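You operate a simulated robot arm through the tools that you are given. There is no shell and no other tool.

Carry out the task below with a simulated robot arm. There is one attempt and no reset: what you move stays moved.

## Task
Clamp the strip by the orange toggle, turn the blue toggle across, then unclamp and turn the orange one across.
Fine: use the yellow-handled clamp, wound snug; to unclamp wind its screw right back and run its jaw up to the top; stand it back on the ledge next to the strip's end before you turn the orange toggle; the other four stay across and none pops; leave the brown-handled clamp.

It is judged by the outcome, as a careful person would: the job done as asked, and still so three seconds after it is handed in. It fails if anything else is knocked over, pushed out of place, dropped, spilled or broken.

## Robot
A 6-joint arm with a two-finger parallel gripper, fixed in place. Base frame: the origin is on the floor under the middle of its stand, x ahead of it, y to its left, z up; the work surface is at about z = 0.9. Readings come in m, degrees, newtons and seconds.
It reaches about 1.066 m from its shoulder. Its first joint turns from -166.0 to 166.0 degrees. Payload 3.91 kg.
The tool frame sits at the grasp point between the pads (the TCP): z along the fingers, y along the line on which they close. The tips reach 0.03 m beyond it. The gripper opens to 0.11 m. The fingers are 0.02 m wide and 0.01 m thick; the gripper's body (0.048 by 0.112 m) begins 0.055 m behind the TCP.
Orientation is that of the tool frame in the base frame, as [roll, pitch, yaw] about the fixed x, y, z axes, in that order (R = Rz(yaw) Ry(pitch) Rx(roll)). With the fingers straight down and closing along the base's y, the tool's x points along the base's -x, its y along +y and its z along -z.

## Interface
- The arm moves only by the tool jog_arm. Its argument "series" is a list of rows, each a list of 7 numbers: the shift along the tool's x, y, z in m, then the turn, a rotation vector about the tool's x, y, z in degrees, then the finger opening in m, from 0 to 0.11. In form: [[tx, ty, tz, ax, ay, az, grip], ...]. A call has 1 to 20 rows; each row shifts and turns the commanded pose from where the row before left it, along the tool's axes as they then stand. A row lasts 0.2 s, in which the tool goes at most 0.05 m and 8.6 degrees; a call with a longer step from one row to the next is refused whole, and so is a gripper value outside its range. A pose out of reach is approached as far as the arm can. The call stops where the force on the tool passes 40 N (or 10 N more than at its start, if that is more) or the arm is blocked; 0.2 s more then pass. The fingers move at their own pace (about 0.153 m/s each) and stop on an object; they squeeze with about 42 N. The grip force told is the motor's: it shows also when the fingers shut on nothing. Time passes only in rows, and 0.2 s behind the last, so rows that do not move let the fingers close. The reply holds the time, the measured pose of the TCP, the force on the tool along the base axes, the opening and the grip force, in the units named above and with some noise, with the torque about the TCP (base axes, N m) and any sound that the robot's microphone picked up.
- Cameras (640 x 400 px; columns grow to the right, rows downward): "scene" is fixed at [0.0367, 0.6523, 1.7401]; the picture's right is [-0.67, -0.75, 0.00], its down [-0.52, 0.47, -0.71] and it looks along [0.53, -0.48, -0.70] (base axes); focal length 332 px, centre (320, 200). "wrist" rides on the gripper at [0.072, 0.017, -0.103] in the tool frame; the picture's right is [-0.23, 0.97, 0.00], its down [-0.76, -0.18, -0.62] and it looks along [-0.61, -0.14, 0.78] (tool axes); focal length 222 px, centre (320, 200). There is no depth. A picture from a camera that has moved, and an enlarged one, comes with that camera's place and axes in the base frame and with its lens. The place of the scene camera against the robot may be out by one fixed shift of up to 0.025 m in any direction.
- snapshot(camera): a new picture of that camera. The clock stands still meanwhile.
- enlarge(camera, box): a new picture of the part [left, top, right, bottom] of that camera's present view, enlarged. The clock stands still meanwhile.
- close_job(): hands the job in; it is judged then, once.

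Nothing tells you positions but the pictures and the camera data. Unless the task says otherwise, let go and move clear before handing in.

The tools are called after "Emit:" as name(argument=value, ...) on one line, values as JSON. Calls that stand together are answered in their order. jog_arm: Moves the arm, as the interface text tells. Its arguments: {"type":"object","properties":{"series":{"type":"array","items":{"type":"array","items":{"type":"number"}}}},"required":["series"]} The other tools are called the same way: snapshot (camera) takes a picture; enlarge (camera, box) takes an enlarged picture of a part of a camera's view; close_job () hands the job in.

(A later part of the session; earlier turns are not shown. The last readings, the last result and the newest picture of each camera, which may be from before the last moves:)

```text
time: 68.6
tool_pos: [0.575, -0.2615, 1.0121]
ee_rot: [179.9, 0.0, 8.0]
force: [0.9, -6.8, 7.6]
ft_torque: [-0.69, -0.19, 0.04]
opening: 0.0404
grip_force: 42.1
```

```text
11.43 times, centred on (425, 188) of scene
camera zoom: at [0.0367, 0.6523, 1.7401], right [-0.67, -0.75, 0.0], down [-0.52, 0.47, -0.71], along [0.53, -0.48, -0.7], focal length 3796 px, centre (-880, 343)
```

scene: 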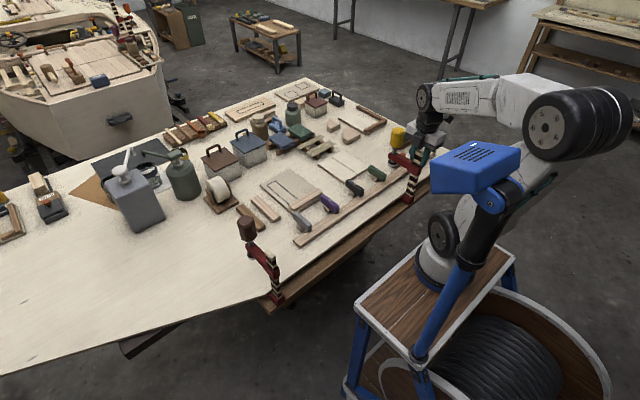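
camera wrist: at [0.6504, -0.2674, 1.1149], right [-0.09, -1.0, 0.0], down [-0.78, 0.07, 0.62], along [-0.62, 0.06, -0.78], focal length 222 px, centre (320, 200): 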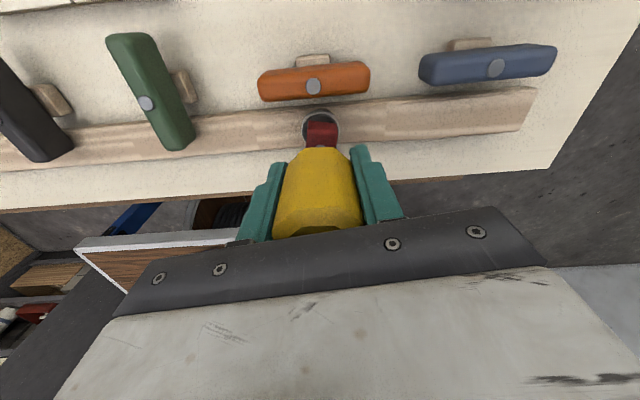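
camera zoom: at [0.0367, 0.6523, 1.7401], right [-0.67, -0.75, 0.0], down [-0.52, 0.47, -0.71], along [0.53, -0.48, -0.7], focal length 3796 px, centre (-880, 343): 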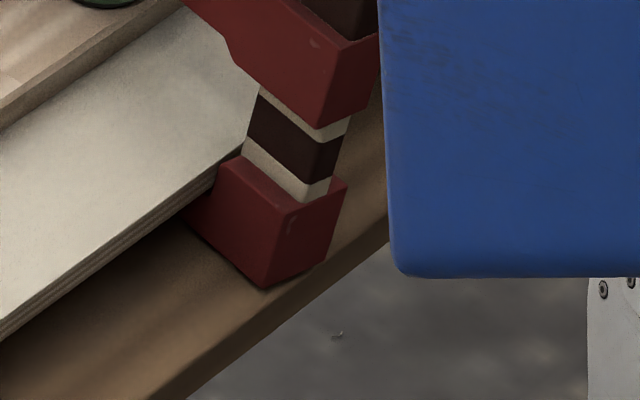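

Ring green again, with the jaw and foot unmoved. I'll wind another 80° following down, then check.

Emit:
jog_arm(series=[[0, 0, 0.0001, 0, 0, 8, 0.0], [0, 0, 0.0001, 0, 0, 8, 0.0], [0, 0, 0.0001, 0, 0, 8, 0.0], [0, 0, 0.0001, 0, 0, 8, 0.0], [0, 0, 0.0001, 0, 0, 8, 0.0], [0, 0, 0.0001, 0, 0, 8, 0.0], [0, 0, 0.0001, 0, 0, 8, 0.0], [0, 0, 0.0001, 0, 0, 8, 0.0], [0, 0, 0.0001, 0, 0, 8, 0.0], [0, 0, 0.0001, 0, 0, 8, 0.0], [0, 0, 0, 0, 0, 0, 0.0]])

Emit:
enlarge(camera="scene", box=[380, 150, 420, 185])

Emit:
enlarge(camera="scene", box=[405, 170, 445, 205])

```text
time: 71.0
tool_pos: [0.3768, -0.3977, 0.9743]
ee_rot: [-175.2, 0.3, -68.5]
force: [-0.1, 0.1, 0.3]
ft_torque: [-0.01, -0.27, 0.02]
opening: 0.0386
grip_force: 42.0
out of reach, approached as far as the arm can: row 5, 6, 7, 8, 9, 10
```

```text
11.43 times, centred on (400, 168) of scene
camera zoom: at [0.0367, 0.6523, 1.7401], right [-0.67, -0.75, 0.0], down [-0.52, 0.47, -0.71], along [0.53, -0.48, -0.7], focal length 3796 px, centre (-594, 571)
```

zoom: 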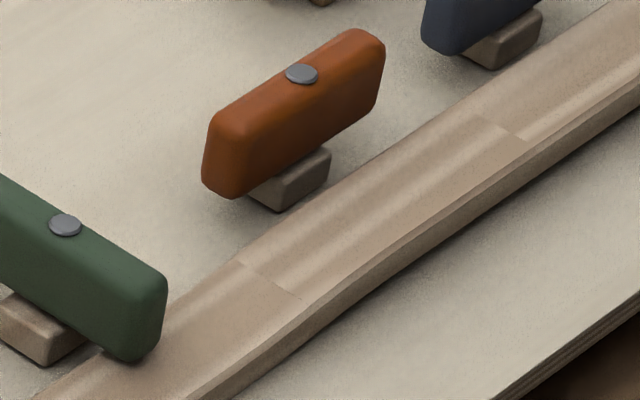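

```text
11.43 times, centred on (425, 188) of scene
camera zoom: at [0.0367, 0.6523, 1.7401], right [-0.67, -0.75, 0.0], down [-0.52, 0.47, -0.71], along [0.53, -0.48, -0.7], focal length 3796 px, centre (-880, 343)
```

zoom: 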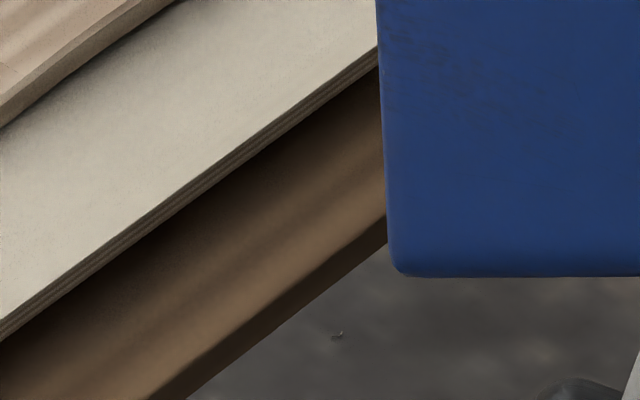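

The wrist hit a joint limit and the arm swung away from its position. I need to see where the clamp is now before doing anything else.

Emit:
snapshot(camera="scene")

Emit:
snapshot(camera="wrist")

```text
taken
```

scene: 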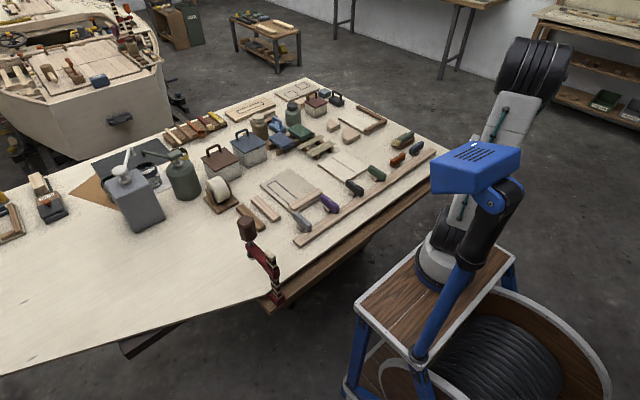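

```text
taken
camera wrist: at [0.381, -0.4744, 1.075], right [-0.99, -0.14, -0.08], down [-0.16, 0.75, 0.64], along [-0.03, 0.64, -0.76], focal length 222 px, centre (320, 200)
```

wrist: 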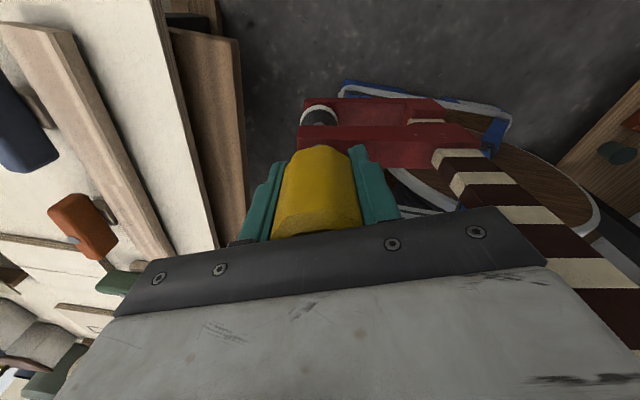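

The clamp is still gripped by its handle and nothing on the bench looks disturbed; all toggles and the strip are in place. The arm folded back because of the wrist limit. Let me re-read the state without moving and look closer.

Emit:
jog_arm(series=[[0, 0, 0, 0, 0, 0, 0.0]])

Emit:
enlarge(camera="wrist", box=[220, 60, 640, 320])

Emit:
enlarge(camera="scene", box=[360, 30, 600, 230])

```text
time: 71.4
tool_pos: [0.3774, -0.3967, 0.9739]
ee_rot: [-175.1, 0.2, -68.3]
force: [-0.6, 0.4, -0.2]
ft_torque: [0.07, -0.25, -0.01]
opening: 0.0385
grip_force: 41.7
```

```text
1.52 times, centred on (430, 190) of wrist
camera zoom: at [0.3812, -0.4744, 1.0752], right [-0.99, -0.15, -0.08], down [-0.16, 0.75, 0.64], along [-0.03, 0.64, -0.76], focal length 338 px, centre (152, 215)
```

zoom: 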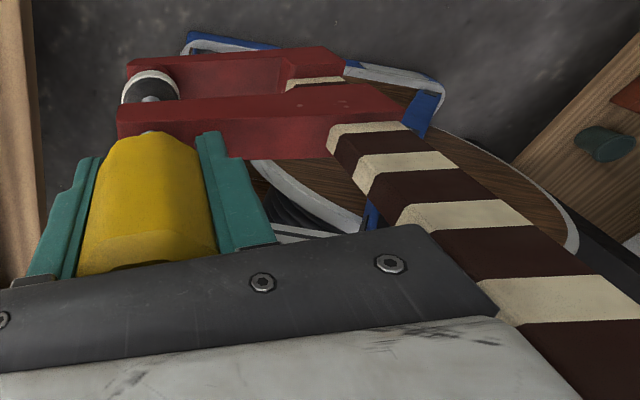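

```text
2.00 times, centred on (480, 130) of scene
camera zoom: at [0.0367, 0.6523, 1.7401], right [-0.67, -0.75, 0.0], down [-0.52, 0.47, -0.71], along [0.53, -0.48, -0.7], focal length 664 px, centre (0, 340)
```

zoom: 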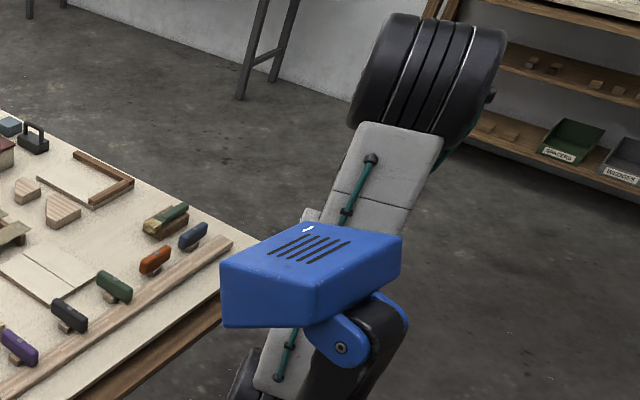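

The clamp hangs from my grip beside the bench. I'll back off from the wrist limit with small counter-clockwise turns while rising gently.

Emit:
jog_arm(series=[[0, 0, -0.005, 0, 0, -4, 0.0], [0, 0, -0.005, 0, 0, -4, 0.0], [0, 0, 0, 0, 0, 0, 0.0]])

Emit:
snapshot(camera="wrist")

Emit:
snapshot(camera="scene")

```text
time: 72.2
tool_pos: [0.3772, -0.3971, 0.9828]
ee_rot: [-175.1, -0.5, -60.4]
force: [0.3, 0.2, 0.8]
ft_torque: [0.09, -0.26, -0.02]
opening: 0.0385
grip_force: 41.7
```

```text
taken
camera wrist: at [0.3906, -0.4722, 1.0858], right [-0.96, -0.28, -0.08], down [-0.27, 0.73, 0.63], along [-0.12, 0.62, -0.77], focal length 222 px, centre (320, 200)
```

wrist: 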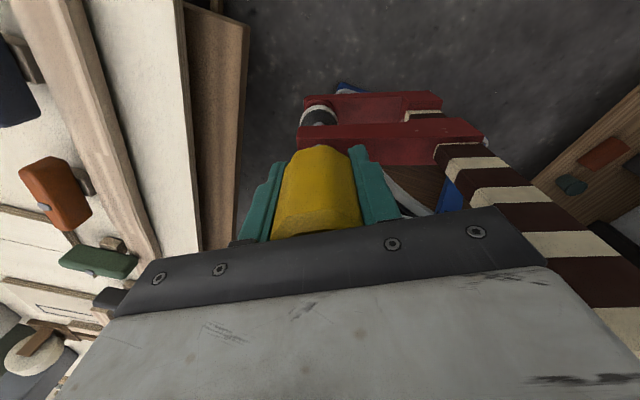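

```text
taken
```

scene: 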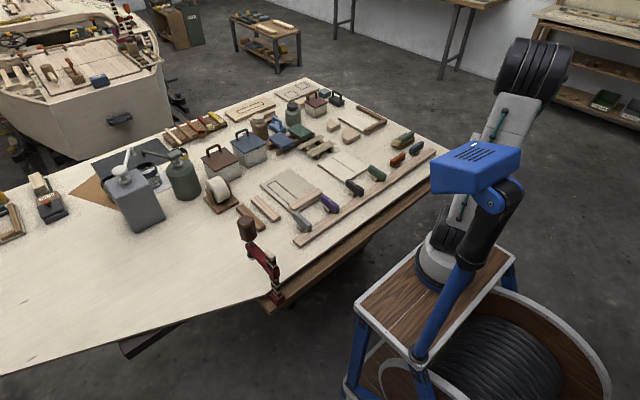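

The motion is normal again. My plan: raise the clamp clear, level the hand, then rotate it counter-clockwise nearly a full turn in free air so the jaws face +x with plenty of clockwise winding range left. First I'll rise.

Emit:
jog_arm(series=[[0, 0, -0.03, 0, 0, -2, 0.0], [0, 0, -0.04, 0, 0, -2, 0.0], [0, 0, -0.04, 0, 0, -2, 0.0], [0, 0, -0.04, 0, 0, -2, 0.0], [0, 0, -0.04, 0, 0, -2, 0.0], [0, 0, -0.04, 0, 0, -2, 0.0], [0, 0, -0.03, 0, 0, -2, 0.0], [0, 0, 0, 0, 0, 0, 0.0]])

Emit:
snapshot(camera="wrist")

Emit:
snapshot(camera="scene")

```text
time: 74.0
tool_pos: [0.3549, -0.4071, 1.2436]
ee_rot: [-175.4, -1.6, -46.5]
force: [0.6, -0.3, -5.2]
ft_torque: [0.08, -0.19, 0.02]
opening: 0.0383
grip_force: 42.1
```

```text
taken
camera wrist: at [0.3856, -0.475, 1.3461], right [-0.86, -0.51, -0.08], down [-0.44, 0.65, 0.61], along [-0.26, 0.56, -0.79], focal length 222 px, centre (320, 200)
```

wrist: 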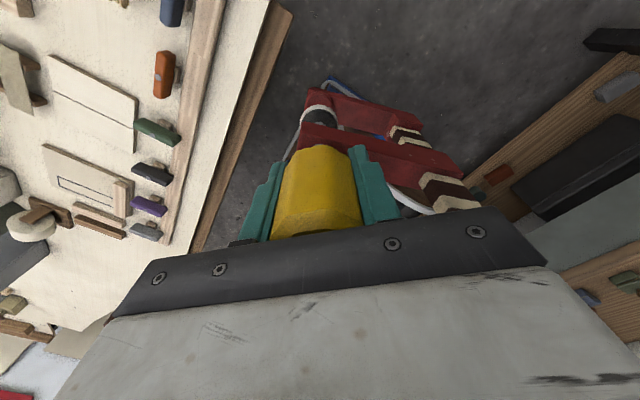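

```text
taken
```

scene: 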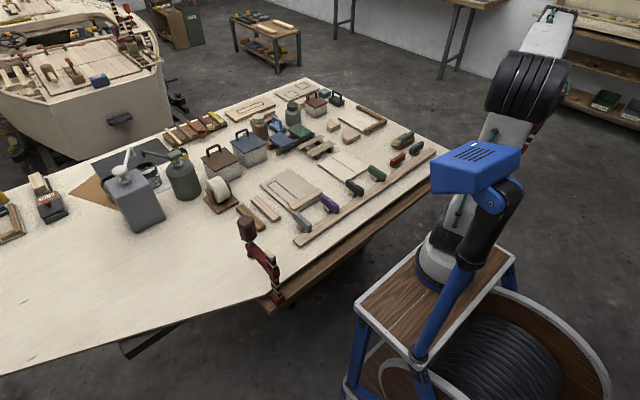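

Lifting let the jaw slide back up to its stop, so the jaws are wide open again and I carry the full 5 N weight. I'll level the hand and start rotating counter-clockwise in free air.

Emit:
jog_arm(series=[[0.0, 0, 0, -4.6, -1.6, 0, 0.0], [0, 0, 0, 0, 0, -7, 0.0], [0, 0, 0, 0, 0, -8, 0.0], [0, 0, 0, 0, 0, -8, 0.0], [0, 0, 0, 0, 0, -8, 0.0], [0, 0, 0, 0, 0, -8, 0.0], [0, 0, 0, 0, 0, -8, 0.0], [0, 0, 0, 0, 0, -8, 0.0], [0, 0, 0, 0, 0, -8, 0.0], [0, 0, 0, 0, 0, -8, 0.0], [0, 0, 0, 0, 0, -8, 0.0], [0, 0, 0, 0, 0, -8, 0.0], [0, 0, 0, 0, 0, -8, 0.0], [0, 0, 0, 0, 0, 0, 0.0]])

Emit:
snapshot(camera="wrist")

Emit:
snapshot(camera="scene")

```text
time: 77.0
tool_pos: [0.3564, -0.4068, 1.2429]
ee_rot: [-179.9, 0.0, 48.7]
force: [-0.5, 0.4, -5.1]
ft_torque: [0.26, -0.04, 0.02]
opening: 0.0387
grip_force: 41.6
```

```text
taken
camera wrist: at [0.4177, -0.3637, 1.3466], right [0.58, -0.81, 0.0], down [-0.64, -0.45, 0.62], along [-0.51, -0.36, -0.78], focal length 222 px, centre (320, 200)
```

wrist: 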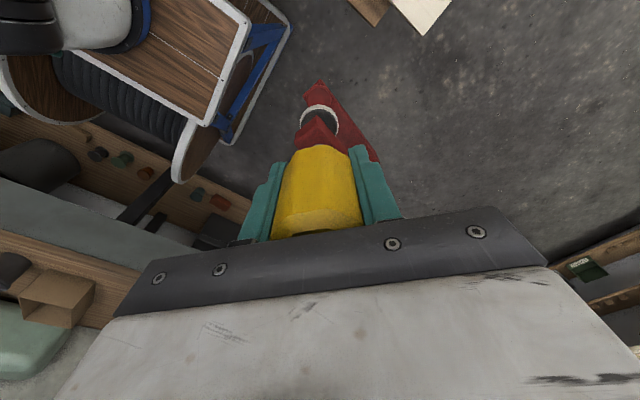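

```text
taken
```

scene: 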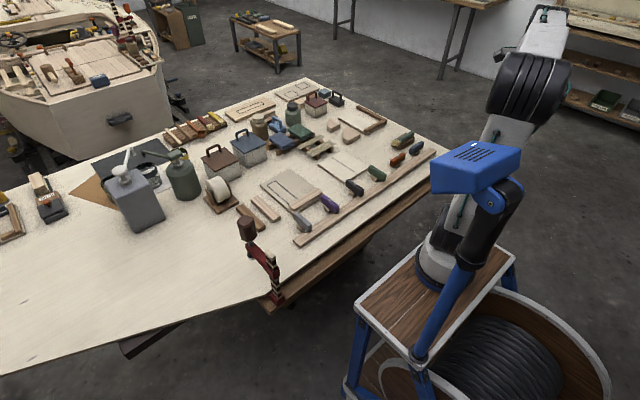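

The clamp lagged slightly in the turn, and its bar now points to -y. I'll rotate slowly clockwise to about yaw -18, which is within limits at the target, so the jaws face roughly +x.

Emit:
jog_arm(series=[[0, 0, 0, 0, 0, 1, 0.0], [0, 0, 0, 0, 0, 2, 0.0], [0, 0, 0, 0, 0, 3, 0.0], [0, 0, 0, 0, 0, 4, 0.0], [0, 0, 0, 0, 0, 4, 0.0], [0, 0, 0, 0, 0, 4, 0.0], [0, 0, 0, 0, 0, 4, 0.0], [0, 0, 0, 0, 0, 4, 0.0], [0, 0, 0, 0, 0, 4, 0.0], [0, 0, 0, 0, 0, 4, 0.0], [0, 0, 0, 0, 0, 4, 0.0], [0, 0, 0, 0, 0, 4, 0.0], [0, 0, 0, 0, 0, 4, 0.0], [0, 0, 0, 0, 0, 4, 0.0], [0, 0, 0, 0, 0, 4, 0.0], [0, 0, 0, 0, 0, 4, 0.0], [0, 0, 0, 0, 0, 3, 0.0], [0, 0, 0, 0, 0, 2, 0.0], [0, 0, 0, 0, 0, 1, 0.0], [0, 0, 0, 0, 0, 0, 0.0]])

Emit:
snapshot(camera="wrist")

```text
time: 81.2
tool_pos: [0.3572, -0.4072, 1.2432]
ee_rot: [180.0, 0.1, -15.4]
force: [0.5, -0.4, -5.3]
ft_torque: [0.01, -0.27, 0.03]
opening: 0.0388
grip_force: 41.8
```

```text
taken
camera wrist: at [0.4226, -0.4421, 1.3464], right [-0.48, -0.88, 0.0], down [-0.69, 0.37, 0.62], along [-0.55, 0.3, -0.78], focal length 222 px, centre (320, 200)
```

wrist: 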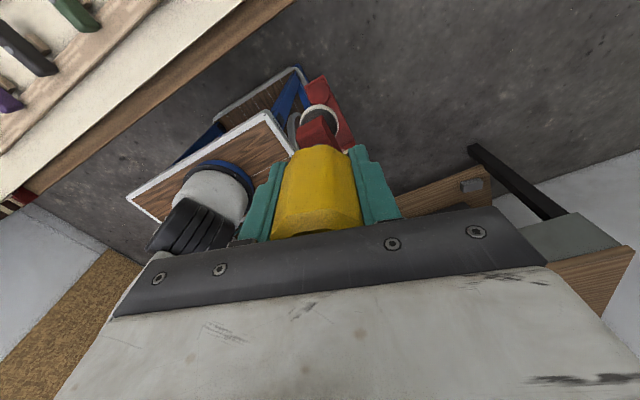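

The torque reading shows the bar is now almost exactly toward -x (jaws facing +x). I'll move to a staging point just outside the bench edge, opposite the orange toggle.

Emit:
jog_arm(series=[[0.0032, -0.0103, 0, 0, 0, 0, 0.0], [0.0064, -0.0206, 0, 0, 0, 0, 0.0], [0.0064, -0.0206, 0, 0, 0, 0, 0.0], [0.0064, -0.0206, 0, 0, 0, 0, 0.0], [0.0064, -0.0206, 0, 0, 0, 0, 0.0], [0.0064, -0.0206, 0, 0, 0, 0, 0.0], [0.0064, -0.0206, 0, 0, 0, 0, 0.0], [0.0064, -0.0206, 0, 0, 0, 0, 0.0], [0.0032, -0.0103, 0, 0, 0, 0, 0.0], [0, 0, 0, 0, 0, 0, 0.0]])

Emit:
snapshot(camera="scene")

Emit:
snapshot(camera="wrist")

```text
time: 83.4
tool_pos: [0.4475, -0.2611, 1.2431]
ee_rot: [180.0, 0.0, -15.4]
force: [0.5, 0.1, -5.1]
ft_torque: [-0.02, -0.25, 0.01]
opening: 0.0388
grip_force: 41.9
```

```text
taken
```

scene: 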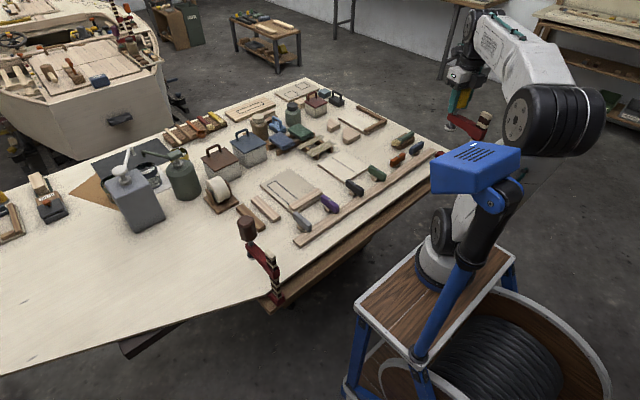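

```text
taken
camera wrist: at [0.5158, -0.2967, 1.3466], right [-0.48, -0.88, 0.0], down [-0.69, 0.37, 0.62], along [-0.55, 0.3, -0.78], focal length 222 px, centre (320, 200)
```

wrist: 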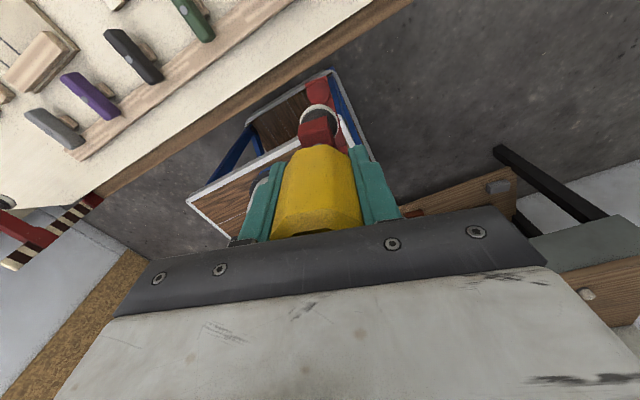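

Emit:
enlarge(camera="scene", box=[420, 60, 520, 160])

Emit:
enlarge(camera="wrist", box=[240, 50, 420, 240])

```text
4.00 times, centred on (470, 110) of scene
camera zoom: at [0.0367, 0.6523, 1.7401], right [-0.67, -0.75, 0.0], down [-0.52, 0.47, -0.71], along [0.53, -0.48, -0.7], focal length 1329 px, centre (-280, 560)
```

zoom: 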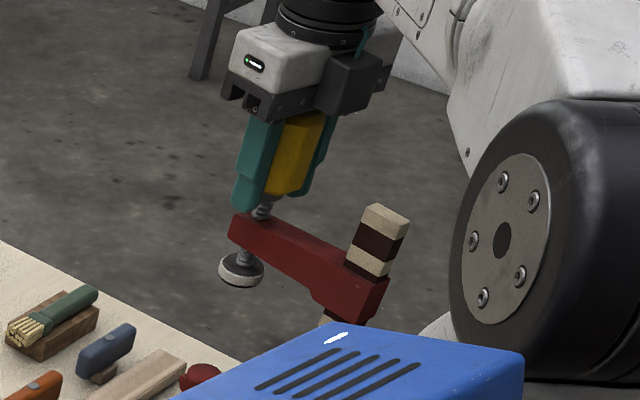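

```text
2.11 times, centred on (330, 145) of wrist
camera zoom: at [0.5158, -0.2967, 1.3466], right [-0.48, -0.88, 0.0], down [-0.69, 0.37, 0.62], along [-0.55, 0.3, -0.78], focal length 468 px, centre (299, 316)
```

zoom: 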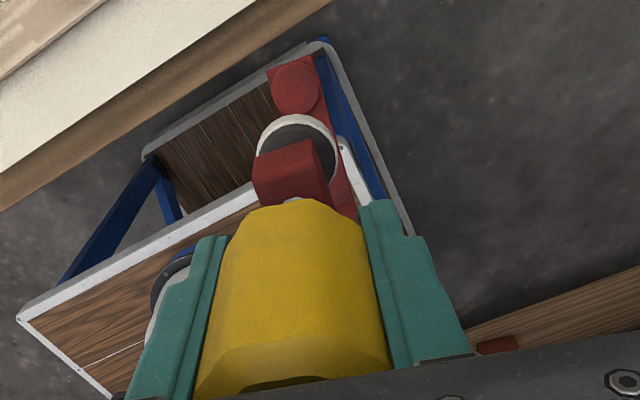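

The clamp hangs with about a 3° tilt because its weight is off to one side. I'll tilt the hand by 3° to make the clamp vertical, and descend beside the bench edge.

Emit:
jog_arm(series=[[0, 0, 0, -0.8, -2.9, 0, 0.0], [0, 0, 0.02, 0, 0, 0, 0.0], [0, 0, 0.025, 0, 0, 0, 0.0], [0, 0, 0.025, 0, 0, 0, 0.0], [0, 0, 0.025, 0, 0, 0, 0.0], [0, 0, 0.015, 0, 0, 0, 0.0], [0, 0, 0, 0, 0, 0, 0.0]])

Emit:
enlarge(camera="scene", box=[400, 80, 500, 180])

Emit:
enlarge(camera="wrist", box=[200, 20, 420, 240])

```text
time: 85.0
tool_pos: [0.4445, -0.2598, 1.1321]
ee_rot: [179.2, 2.8, -15.4]
force: [0.7, 0.2, -4.9]
ft_torque: [-0.02, -0.28, 0.01]
opening: 0.0386
grip_force: 42.0
```

```text
4.00 times, centred on (450, 130) of scene
camera zoom: at [0.0367, 0.6523, 1.7401], right [-0.67, -0.75, 0.0], down [-0.52, 0.47, -0.71], along [0.53, -0.48, -0.7], focal length 1329 px, centre (-200, 480)
```

zoom: 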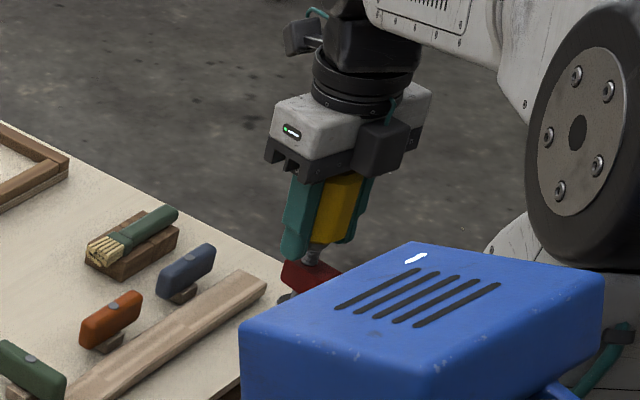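

```text
1.82 times, centred on (310, 130) of wrist
camera zoom: at [0.5157, -0.2962, 1.2317], right [-0.48, -0.88, 0.03], down [-0.65, 0.37, 0.66], along [-0.59, 0.3, -0.75], focal length 404 px, centre (338, 327)
```

zoom: 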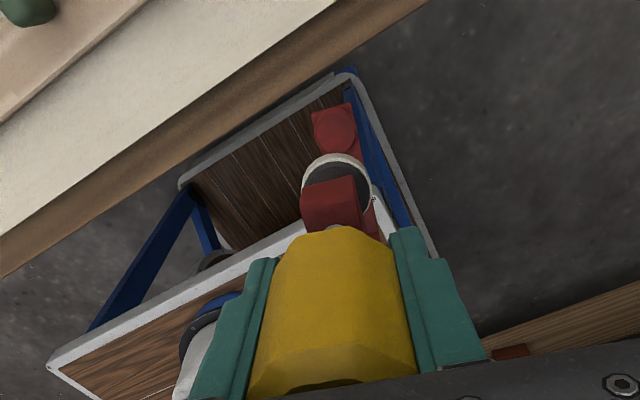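

The blue lamp only blocks the view, it isn't near. The lower jaw's tip is just outside the ledge, so I'll shift +x slightly and lower until it touches the exposed part of the ledge to calibrate height.

Emit:
jog_arm(series=[[0.027, -0.0074, 0, 0, 0, 0, 0.0], [0, 0, 0.015, 0, 0, 0, 0.0], [0, 0, 0.015, 0, 0, 0, 0.0], [0, 0, 0.008, 0, 0, 0, 0.0], [0, 0, 0.004, 0, 0, 0, 0.0], [0, 0, 0, 0, 0, 0, 0.0]])

Emit:
enlarge(camera="wrist", box=[200, 20, 420, 240])

Emit:
enlarge(camera="scene", box=[380, 100, 480, 200])

```text
time: 86.4
tool_pos: [0.4705, -0.2607, 1.0893]
ee_rot: [179.1, 3.0, -15.5]
force: [-0.4, 0.1, -4.2]
ft_torque: [-0.08, -0.25, 0.01]
opening: 0.0383
grip_force: 41.7
```

```text
1.82 times, centred on (310, 130) of wrist
camera zoom: at [0.5416, -0.2962, 1.1886], right [-0.48, -0.88, 0.03], down [-0.65, 0.37, 0.66], along [-0.59, 0.3, -0.75], focal length 404 px, centre (338, 327)
```

zoom: 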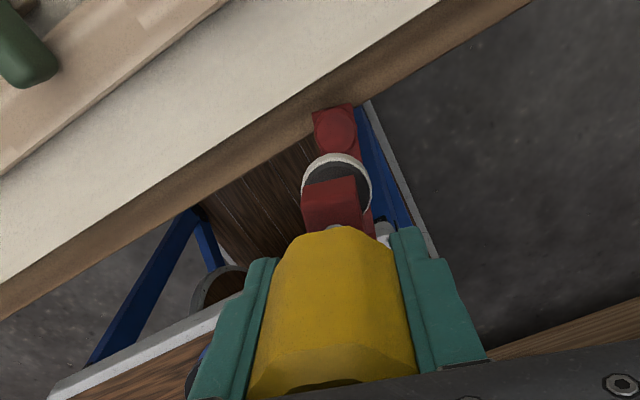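

```text
4.00 times, centred on (430, 150) of scene
camera zoom: at [0.0367, 0.6523, 1.7401], right [-0.67, -0.75, 0.0], down [-0.52, 0.47, -0.71], along [0.53, -0.48, -0.7], focal length 1329 px, centre (-120, 400)
```

zoom: 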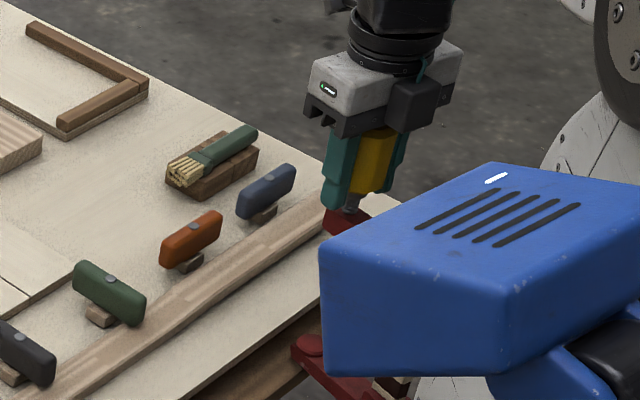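

The lower jaw's anvil is level with the bench edge, about 1 cm too high. I'll keep lowering in small steps until it touches the ledge.

Emit:
jog_arm(series=[[0, 0, 0.002, 0, 0, 0, 0.0], [0, 0, 0.002, 0, 0, 0, 0.0], [0, 0, 0.002, 0, 0, 0, 0.0], [0, 0, 0.002, 0, 0, 0, 0.0], [0, 0, 0, 0, 0, 0, 0.0]])

Emit:
enlarge(camera="scene", box=[380, 150, 430, 200])

```text
time: 87.6
tool_pos: [0.4701, -0.263, 1.0815]
ee_rot: [179.2, 2.8, -15.6]
force: [0.0, -0.4, -5.1]
ft_torque: [-0.07, -0.26, -0.03]
opening: 0.0384
grip_force: 42.5
```

```text
8.00 times, centred on (405, 175) of scene
camera zoom: at [0.0367, 0.6523, 1.7401], right [-0.67, -0.75, 0.0], down [-0.52, 0.47, -0.71], along [0.53, -0.48, -0.7], focal length 2657 px, centre (-360, 400)
```

zoom: 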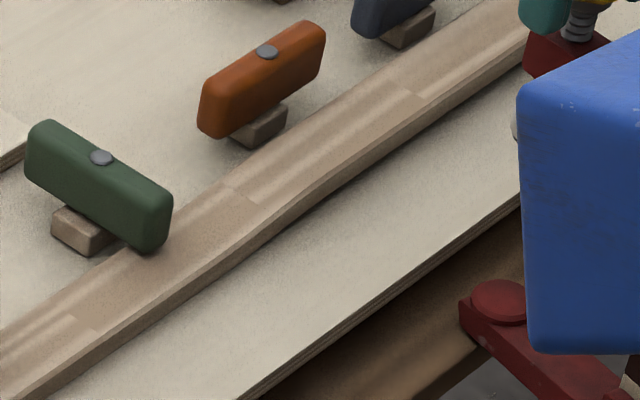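

Emit:
jog_arm(series=[[0, 0, 0.002, 0, 0, 0, 0.0], [0, 0, 0.002, 0, 0, 0, 0.0], [0, 0, 0, 0, 0, 0, 0.0]])

Emit:
enlarge(camera="scene", box=[380, 150, 430, 200])

```text
time: 88.4
tool_pos: [0.4695, -0.2612, 1.0777]
ee_rot: [179.2, 2.9, -15.4]
force: [0.2, -1.1, -4.6]
ft_torque: [-0.08, -0.25, 0.02]
opening: 0.0383
grip_force: 42.0
```

```text
8.00 times, centred on (405, 175) of scene
camera zoom: at [0.0367, 0.6523, 1.7401], right [-0.67, -0.75, 0.0], down [-0.52, 0.47, -0.71], along [0.53, -0.48, -0.7], focal length 2657 px, centre (-360, 400)
```

zoom: 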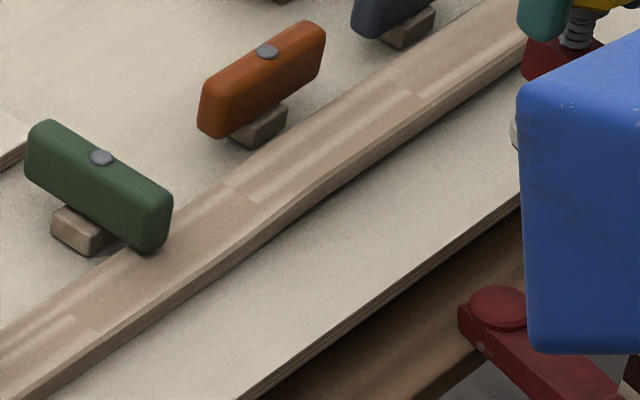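

Emit:
jog_arm(series=[[0, 0, 0.002, 0, 0, 0, 0.0], [0, 0, 0.002, 0, 0, 0, 0.0], [0, 0, 0.0015, 0, 0, 0, 0.0], [0, 0, 0, 0, 0, 0, 0.0]])

Emit:
enlarge(camera="scene", box=[380, 150, 430, 200])

```text
time: 89.4
tool_pos: [0.4684, -0.2621, 1.0724]
ee_rot: [179.2, 2.9, -15.4]
force: [1.4, -0.6, 0.2]
ft_torque: [0.02, -0.78, 0.01]
opening: 0.0386
grip_force: 41.8
```

```text
8.00 times, centred on (405, 175) of scene
camera zoom: at [0.0367, 0.6523, 1.7401], right [-0.67, -0.75, 0.0], down [-0.52, 0.47, -0.71], along [0.53, -0.48, -0.7], focal length 2657 px, centre (-360, 400)
```

zoom: 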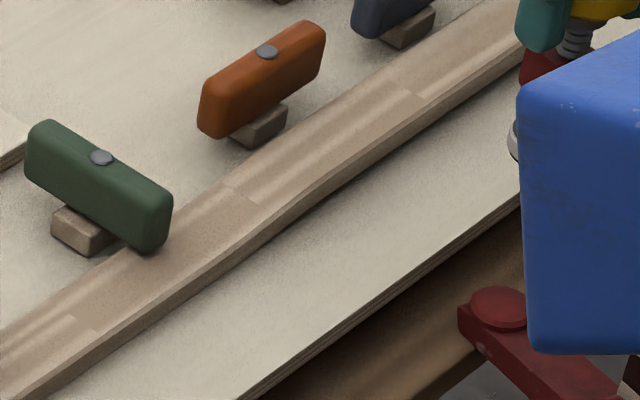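

The jaw tip has touched the ledge (force change). I'll raise 3 mm and slide the jaw in under the bench in +x, checking force.

Emit:
jog_arm(series=[[-0.0002, 0, -0.003, 0, 0, 0, 0.0], [0, 0, 0, 0, 0, 0, 0.0], [0.00963, -0.00265, -0.00053, 0, 0, 0, 0.0], [0.00963, -0.00265, -0.00053, 0, 0, 0, 0.0], [0.00963, -0.00265, -0.00053, 0, 0, 0, 0.0], [0, 0, 0, 0, 0, 0, 0.0]])

Emit:
enlarge(camera="scene", box=[380, 150, 430, 200])

```text
time: 90.8
tool_pos: [0.4986, -0.2628, 1.0755]
ee_rot: [179.3, 2.8, -15.4]
force: [-0.9, -0.8, -2.2]
ft_torque: [-0.08, -0.06, -0.03]
opening: 0.0384
grip_force: 42.0
```

```text
8.00 times, centred on (405, 175) of scene
camera zoom: at [0.0367, 0.6523, 1.7401], right [-0.67, -0.75, 0.0], down [-0.52, 0.47, -0.71], along [0.53, -0.48, -0.7], focal length 2657 px, centre (-360, 400)
```

zoom: 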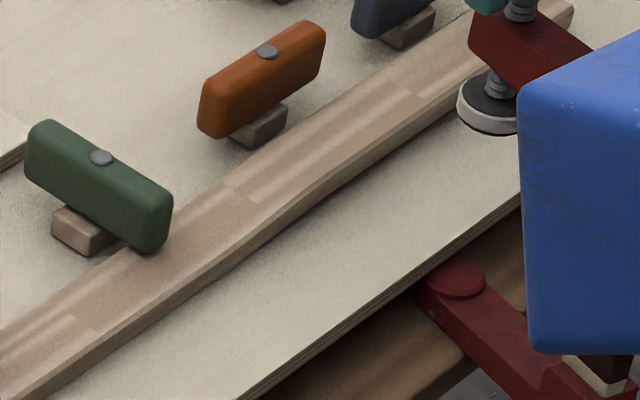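

It's going in under the bench edge. Continuing with a slight extra lift.

Emit:
jog_arm(series=[[0.00963, -0.00265, -0.00153, 0, 0, 0, 0.0], [0.00963, -0.00265, -0.00053, 0, 0, 0, 0.0], [0.00963, -0.00265, -0.00053, 0, 0, 0, 0.0], [0, 0, 0, 0, 0, 0, 0.0]])

Emit:
enlarge(camera="scene", box=[370, 140, 430, 200])

Emit:
enlarge(camera="wrist", box=[200, 20, 420, 240])

```text
time: 91.8
tool_pos: [0.5295, -0.2615, 1.0772]
ee_rot: [179.2, 2.9, -15.4]
force: [0.4, -0.2, -3.0]
ft_torque: [-0.11, -0.31, -0.04]
opening: 0.0387
grip_force: 42.2
```

```text
6.67 times, centred on (400, 170) of scene
camera zoom: at [0.0367, 0.6523, 1.7401], right [-0.67, -0.75, 0.0], down [-0.52, 0.47, -0.71], along [0.53, -0.48, -0.7], focal length 2214 px, centre (-213, 400)
```

zoom: 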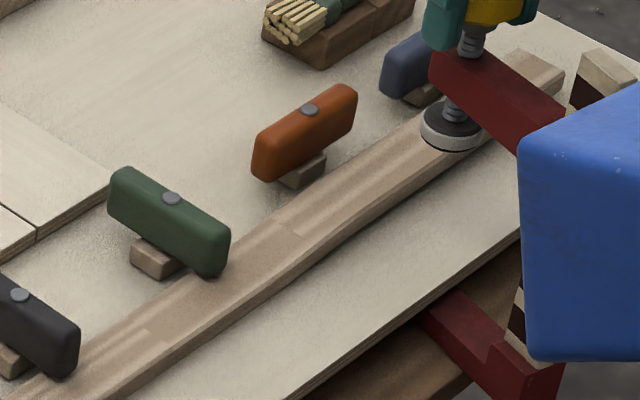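

```text
1.82 times, centred on (310, 130) of wrist
camera zoom: at [0.6003, -0.297, 1.1764], right [-0.48, -0.88, 0.03], down [-0.65, 0.37, 0.66], along [-0.59, 0.3, -0.75], focal length 404 px, centre (338, 327)
```

zoom: 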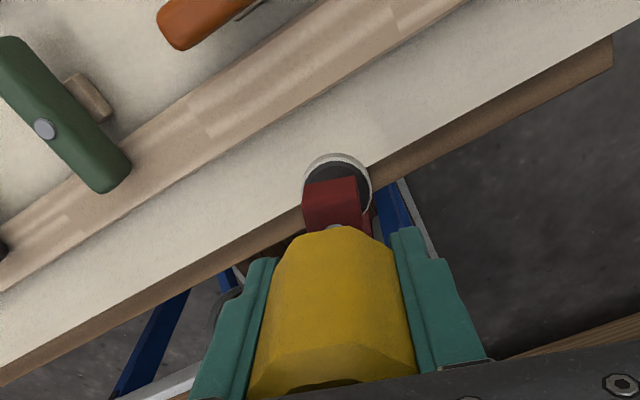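

Emit:
jog_arm(series=[[0.00963, -0.00265, -0.00053, 0, 0, 0, 0.0], [0.00963, -0.00265, -0.00053, 0, 0, 0, 0.0], [0.00963, -0.00265, -0.00053, 0, 0, 0, 0.0], [0, 0, 0, 0, 0, 0, 0.0]])

Emit:
enlarge(camera="scene", box=[370, 140, 430, 200])

Emit:
enlarge(camera="wrist", box=[200, 20, 420, 240])

```text
time: 92.8
tool_pos: [0.5587, -0.2631, 1.0759]
ee_rot: [179.2, 2.9, -15.4]
force: [-0.8, 0.1, -0.9]
ft_torque: [-0.18, -0.07, 0.01]
opening: 0.0384
grip_force: 41.9
```

```text
6.67 times, centred on (400, 170) of scene
camera zoom: at [0.0367, 0.6523, 1.7401], right [-0.67, -0.75, 0.0], down [-0.52, 0.47, -0.71], along [0.53, -0.48, -0.7], focal length 2214 px, centre (-213, 400)
```

zoom: 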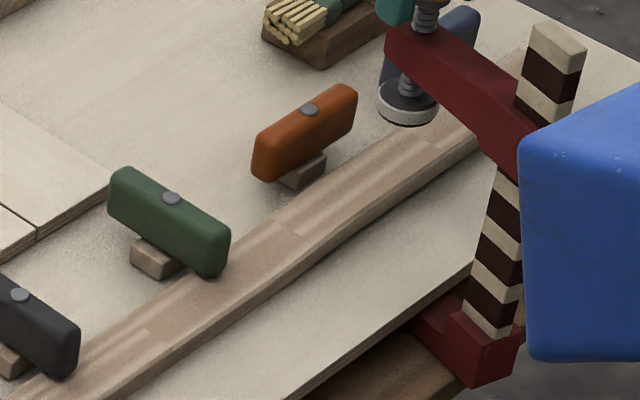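

```text
1.82 times, centred on (310, 130) of wrist
camera zoom: at [0.6303, -0.2977, 1.1761], right [-0.48, -0.88, 0.03], down [-0.65, 0.37, 0.66], along [-0.59, 0.3, -0.75], focal length 404 px, centre (338, 327)
```

zoom: 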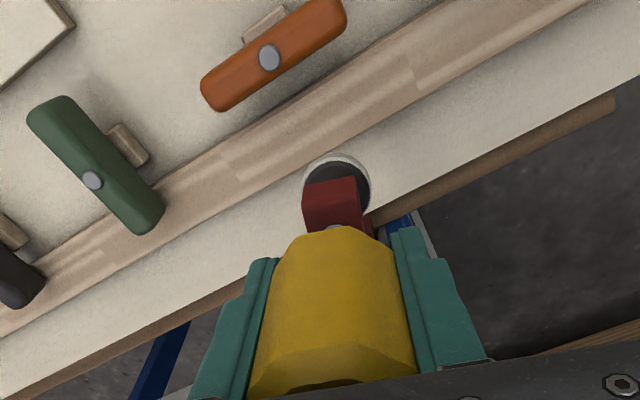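

Emit:
jog_arm(series=[[0.0058, -0.0016, -0.0003, 0, 0, 0, 0.0], [0.0058, -0.0016, -0.0003, 0, 0, 0, 0.0], [0, 0, 0, 0, 0, 0, 0.0]])

Emit:
enlarge(camera="scene", box=[370, 140, 430, 200])

Emit:
enlarge(camera="wrist", box=[200, 20, 420, 240])

```text
time: 93.6
tool_pos: [0.5709, -0.2627, 1.0757]
ee_rot: [179.2, 2.9, -15.4]
force: [-0.1, 0.8, -3.9]
ft_torque: [-0.04, -0.24, 0.03]
opening: 0.0386
grip_force: 42.0
```

```text
6.67 times, centred on (400, 170) of scene
camera zoom: at [0.0367, 0.6523, 1.7401], right [-0.67, -0.75, 0.0], down [-0.52, 0.47, -0.71], along [0.53, -0.48, -0.7], focal length 2214 px, centre (-213, 400)
```

zoom: 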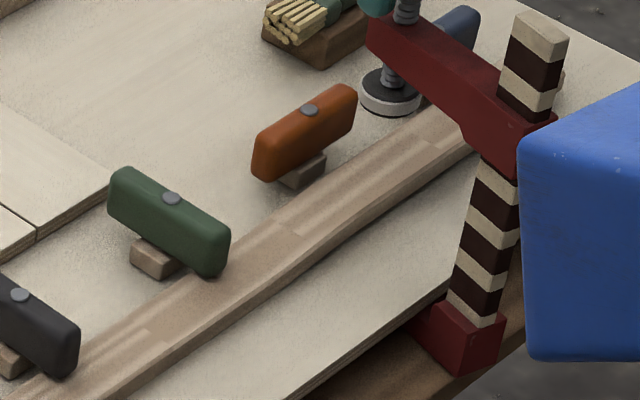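

```text
1.82 times, centred on (310, 130) of wrist
camera zoom: at [0.6421, -0.2974, 1.1758], right [-0.48, -0.88, 0.03], down [-0.65, 0.37, 0.66], along [-0.59, 0.3, -0.75], focal length 404 px, centre (338, 327)
```

zoom: 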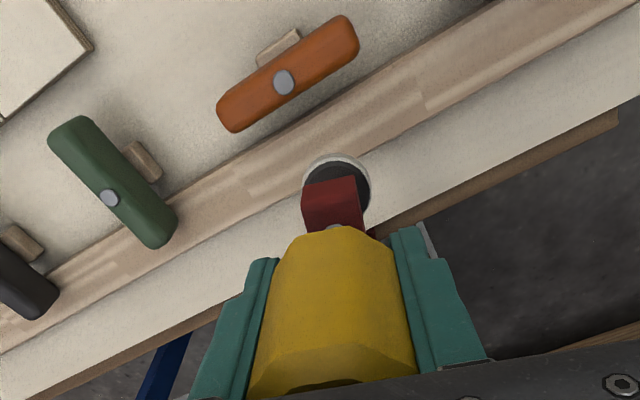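

The clamp is back in place, straight, opposite the orange toggle. I'll nudge +x 4 mm, set it on the ledge, and release.

Emit:
jog_arm(series=[[0.0039, -0.0011, -0.0002, 0, 0, 0, 0.0], [0.0001, 0, 0.0015, 0, 0, 0, 0.0], [0.0001, 0, 0.0015, 0, 0, 0, 0.0], [0, 0, 0, 0, 0, 0, 0.0]])

Emit:
enlarge(camera="scene", box=[370, 140, 430, 200])

```text
time: 94.6
tool_pos: [0.5758, -0.2619, 1.0742]
ee_rot: [179.2, 2.8, -15.3]
force: [1.5, 1.5, 0.1]
ft_torque: [0.33, -0.74, -0.02]
opening: 0.0385
grip_force: 42.1
```

```text
6.67 times, centred on (400, 170) of scene
camera zoom: at [0.0367, 0.6523, 1.7401], right [-0.67, -0.75, 0.0], down [-0.52, 0.47, -0.71], along [0.53, -0.48, -0.7], focal length 2214 px, centre (-213, 400)
```

zoom: 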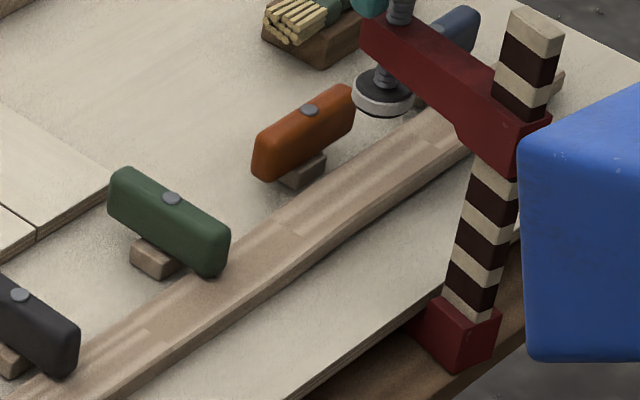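

It's resting on the ledge. Releasing, rising clear and levelling the hand.

Emit:
jog_arm(series=[[0, 0, 0, 0, 0, 0, 0.045], [0, 0, 0, 0, 0, 0, 0.06], [0, 0, 0, 0, 0, 0, 0.08], [0, 0, -0.02, 0, 0, 0, 0.08], [0, 0, -0.03, 0, 0, 0, 0.08], [0, 0, -0.04, 0, 0, 0, 0.08], [0, 0, -0.03, 0.8, 2.9, 0, 0.08], [0, 0, 0, 0, 0, 0, 0.08]])

Emit:
enlarge(camera="scene", box=[360, 100, 460, 200])

Emit:
snapshot(camera="wrist")

```text
time: 96.4
tool_pos: [0.5816, -0.263, 1.191]
ee_rot: [-179.9, 0.0, -15.4]
force: [0.9, 0.0, 0.0]
ft_torque: [-0.03, 0.02, -0.03]
opening: 0.0799
grip_force: 0.0
```

```text
4.00 times, centred on (410, 150) of scene
camera zoom: at [0.0367, 0.6523, 1.7401], right [-0.67, -0.75, 0.0], down [-0.52, 0.47, -0.71], along [0.53, -0.48, -0.7], focal length 1329 px, centre (-40, 400)
```

zoom: 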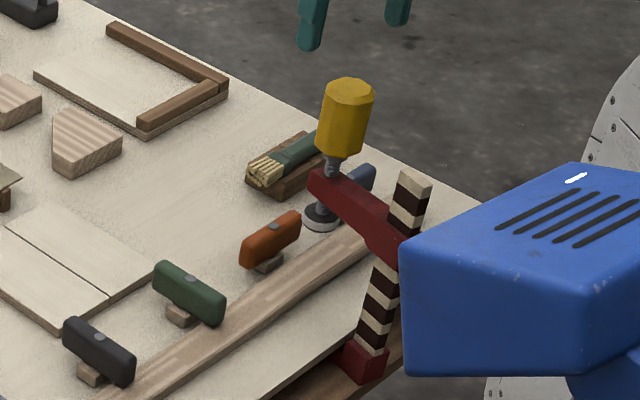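

```text
taken
camera wrist: at [0.6477, -0.2983, 1.2952], right [-0.48, -0.88, 0.0], down [-0.69, 0.37, 0.62], along [-0.55, 0.3, -0.78], focal length 222 px, centre (320, 200)
```

wrist: 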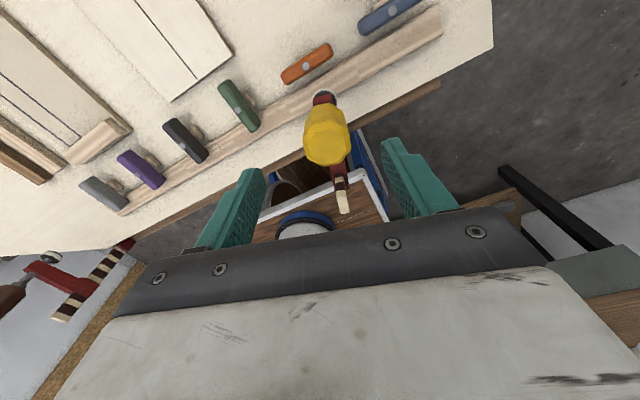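

Emit:
enlarge(camera="wrist", box=[250, 70, 410, 220])

Emit:
jog_arm(series=[[0, 0, 0, 0, 0, -8.5, 0.08], [0, 0, 0, 0, 0, -8.5, 0.08], [0, 0, 0, 0, 0, -8.5, 0.08], [0, 0, 0, 0, 0, -8.5, 0.08], [0, 0, 0, 0, 0, -8.5, 0.08], [0, 0, 0, 0, 0, -8.5, 0.08], [0, 0, 0, 0, 0, -8.5, 0.08], [0, 0, 0, 0, 0, -8.5, 0.08], [0, 0, 0, 0, 0, -8.5, 0.08], [0, 0, 0, 0, 0, -8.5, 0.08], [0, 0, 0, 0, 0, -8.5, 0.08], [0, 0, 0, 0, 0, -8.5, 0.08], [0, 0, 0, 0, 0, -8.5, 0.08], [0, 0, 0, 0, 0, -8.5, 0.08], [0, 0, 0, 0, 0, -8.5, 0.08], [0, 0, 0, 0, 0, -8.5, 0.08], [0, 0, 0, 0, 0, -8.5, 0.08], [0, 0, 0, 0, 0, -8.5, 0.08], [0, 0, 0, 0, 0, -8.5, 0.08], [0, 0, 0, 0, 0, -8.5, 0.08]])

```text
2.67 times, centred on (330, 145) of wrist
camera zoom: at [0.6477, -0.2983, 1.2952], right [-0.48, -0.88, 0.0], down [-0.69, 0.37, 0.62], along [-0.55, 0.3, -0.78], focal length 592 px, centre (293, 347)
```

zoom: 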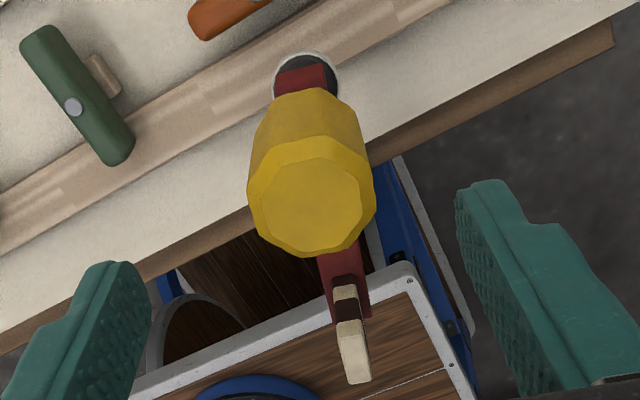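

```text
time: 100.6
tool_pos: [0.5804, -0.2612, 1.1934]
ee_rot: [-180.0, 0.0, 154.8]
force: [0.3, -0.3, -0.2]
ft_torque: [-0.01, 0.0, 0.0]
opening: 0.0799
grip_force: 0.1
```

Emit:
jog_arm(series=[[0, 0, 0, 0, 0, -8.5, 0.08], [0, 0, 0, 0, 0, -8.5, 0.08], [0, 0, 0, 0, 0, -8.5, 0.08], [0, 0, 0, 0, 0, -8.5, 0.08], [0, 0, 0, 0, 0, -8.5, 0.08], [0, 0, 0, 0, 0, -8.5, 0.08], [0, 0, 0, 0, 0, -8.5, 0.08], [0, 0, 0, 0, 0, -8.5, 0.08], [0, 0, 0, 0, 0, -8.5, 0.08], [0, 0, 0, 0, 0, -8.5, 0.08], [0, 0, 0, 0, 0, -8.5, 0.08], [0, 0, 0, 0, 0, -8.5, 0.08], [0, 0, 0, 0, 0, 0, 0.08]])

Emit:
enlarge(camera="wrist", box=[220, 50, 420, 220])

```text
time: 103.4
tool_pos: [0.5811, -0.2619, 1.1929]
ee_rot: [-180.0, -0.1, -103.3]
force: [-1.2, 0.5, 0.3]
ft_torque: [0.01, -0.02, 0.0]
opening: 0.0799
grip_force: 0.1
```

```text
2.35 times, centred on (320, 135) of wrist
camera zoom: at [0.5487, -0.3287, 1.2963], right [-0.9, 0.45, 0.0], down [0.35, 0.7, 0.62], along [0.28, 0.56, -0.78], focal length 523 px, centre (320, 353)
```

zoom: 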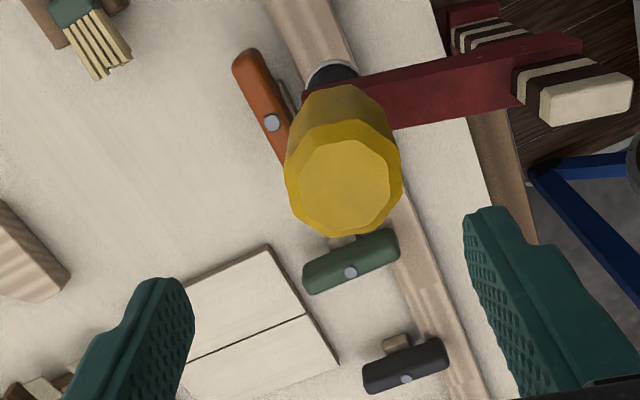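

The handle is centred near (0.571, -0.2615). I'll centre and descend to grip it a bit higher than before, so the hand stays clear of the bar top when turning.

Emit:
jog_arm(series=[[0.0023, 0.0097, 0, 0, 0, 0, 0.08], [0, 0, 0.03, 0, 0, 0, 0.08], [0, 0, 0.03, 0, 0, 0, 0.08], [0, 0, 0.02, 0, 0, 0, 0.08], [0, 0, 0.02, 0, 0, 0, 0.08], [0, 0, 0, 0, 0, 0, 0.06], [0, 0, 0, 0, 0, 0, 0.045], [0, 0, 0, 0, 0, 0, 0.03], [0, 0, 0, 0, 0, 0, 0.0], [0, 0, 0, 0, 0, 0, 0.0]])

Emit:
enlarge(camera="wrist", box=[220, 50, 420, 220])

Emit:
enlarge(camera="scene", box=[360, 100, 460, 200])

```text
time: 105.6
tool_pos: [0.5713, -0.2614, 1.0933]
ee_rot: [180.0, 0.0, -103.5]
force: [-0.4, -0.8, 0.2]
ft_torque: [0.01, 0.02, 0.03]
opening: 0.0389
grip_force: 42.1
```

```text
2.35 times, centred on (320, 135) of wrist
camera zoom: at [0.5391, -0.3274, 1.1956], right [-0.89, 0.45, 0.0], down [0.35, 0.7, 0.62], along [0.28, 0.56, -0.78], focal length 523 px, centre (320, 353)
```

zoom: 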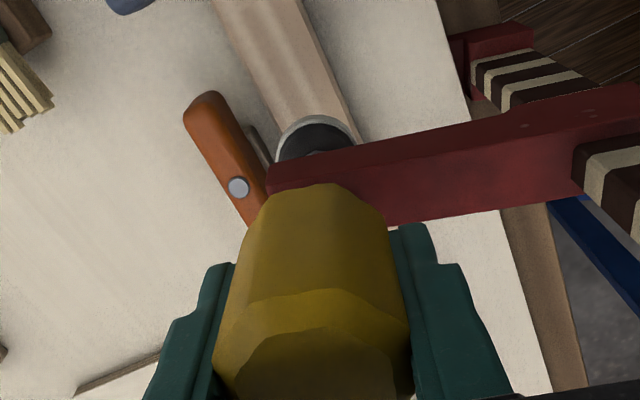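

```text
4.00 times, centred on (410, 150) of scene
camera zoom: at [0.0367, 0.6523, 1.7401], right [-0.67, -0.75, 0.0], down [-0.52, 0.47, -0.71], along [0.53, -0.48, -0.7], focal length 1329 px, centre (-40, 400)
```

zoom: 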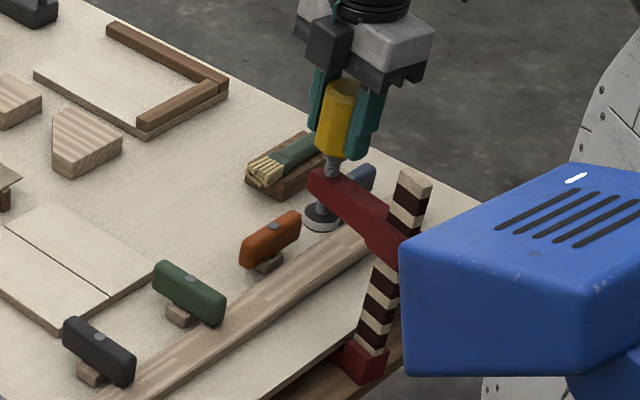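

Gripped. Now I'll run the jaw down again until the pad is just above the strip.

Emit:
jog_arm(series=[[0, 0, 0.003, 0, 0, 0, 0.0], [0, 0, 0.005, 0, 0, 0, 0.0], [0, 0, 0.005, 0, 0, 0, 0.0], [0, 0, 0.005, 0, 0, 0, 0.0], [0, 0, 0.005, 0, 0, 0, 0.0], [0, 0, 0.005, 0, 0, 0, 0.0], [0, 0, 0.005, 0, 0, 0, 0.0], [0, 0, 0.005, 0, 0, 0, 0.0], [0, 0, 0.004, 0, 0, 0, 0.0], [0, 0, 0.003, 0, 0, 0, 0.0], [0, 0, 0, 0, 0, 0, 0.0]])

Emit:
enlarge(camera="scene", box=[370, 130, 440, 200])

```text
time: 108.0
tool_pos: [0.5718, -0.2634, 1.0457]
ee_rot: [-180.0, 0.1, -103.4]
force: [-1.7, -0.4, 0.7]
ft_torque: [-0.13, -0.05, 0.0]
opening: 0.0386
grip_force: 41.8
```

```text
5.71 times, centred on (405, 165) of scene
camera zoom: at [0.0367, 0.6523, 1.7401], right [-0.67, -0.75, 0.0], down [-0.52, 0.47, -0.71], along [0.53, -0.48, -0.7], focal length 1898 px, centre (-166, 400)
```

zoom: 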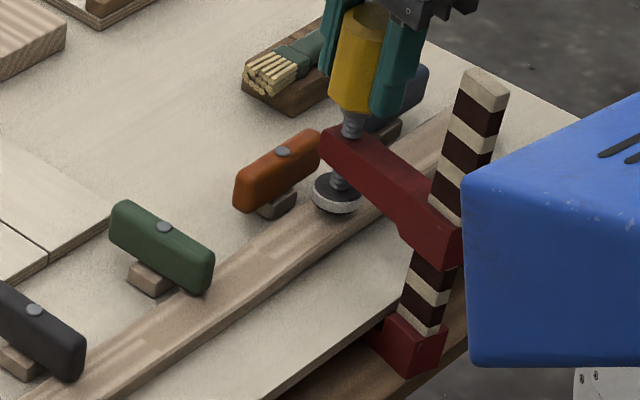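

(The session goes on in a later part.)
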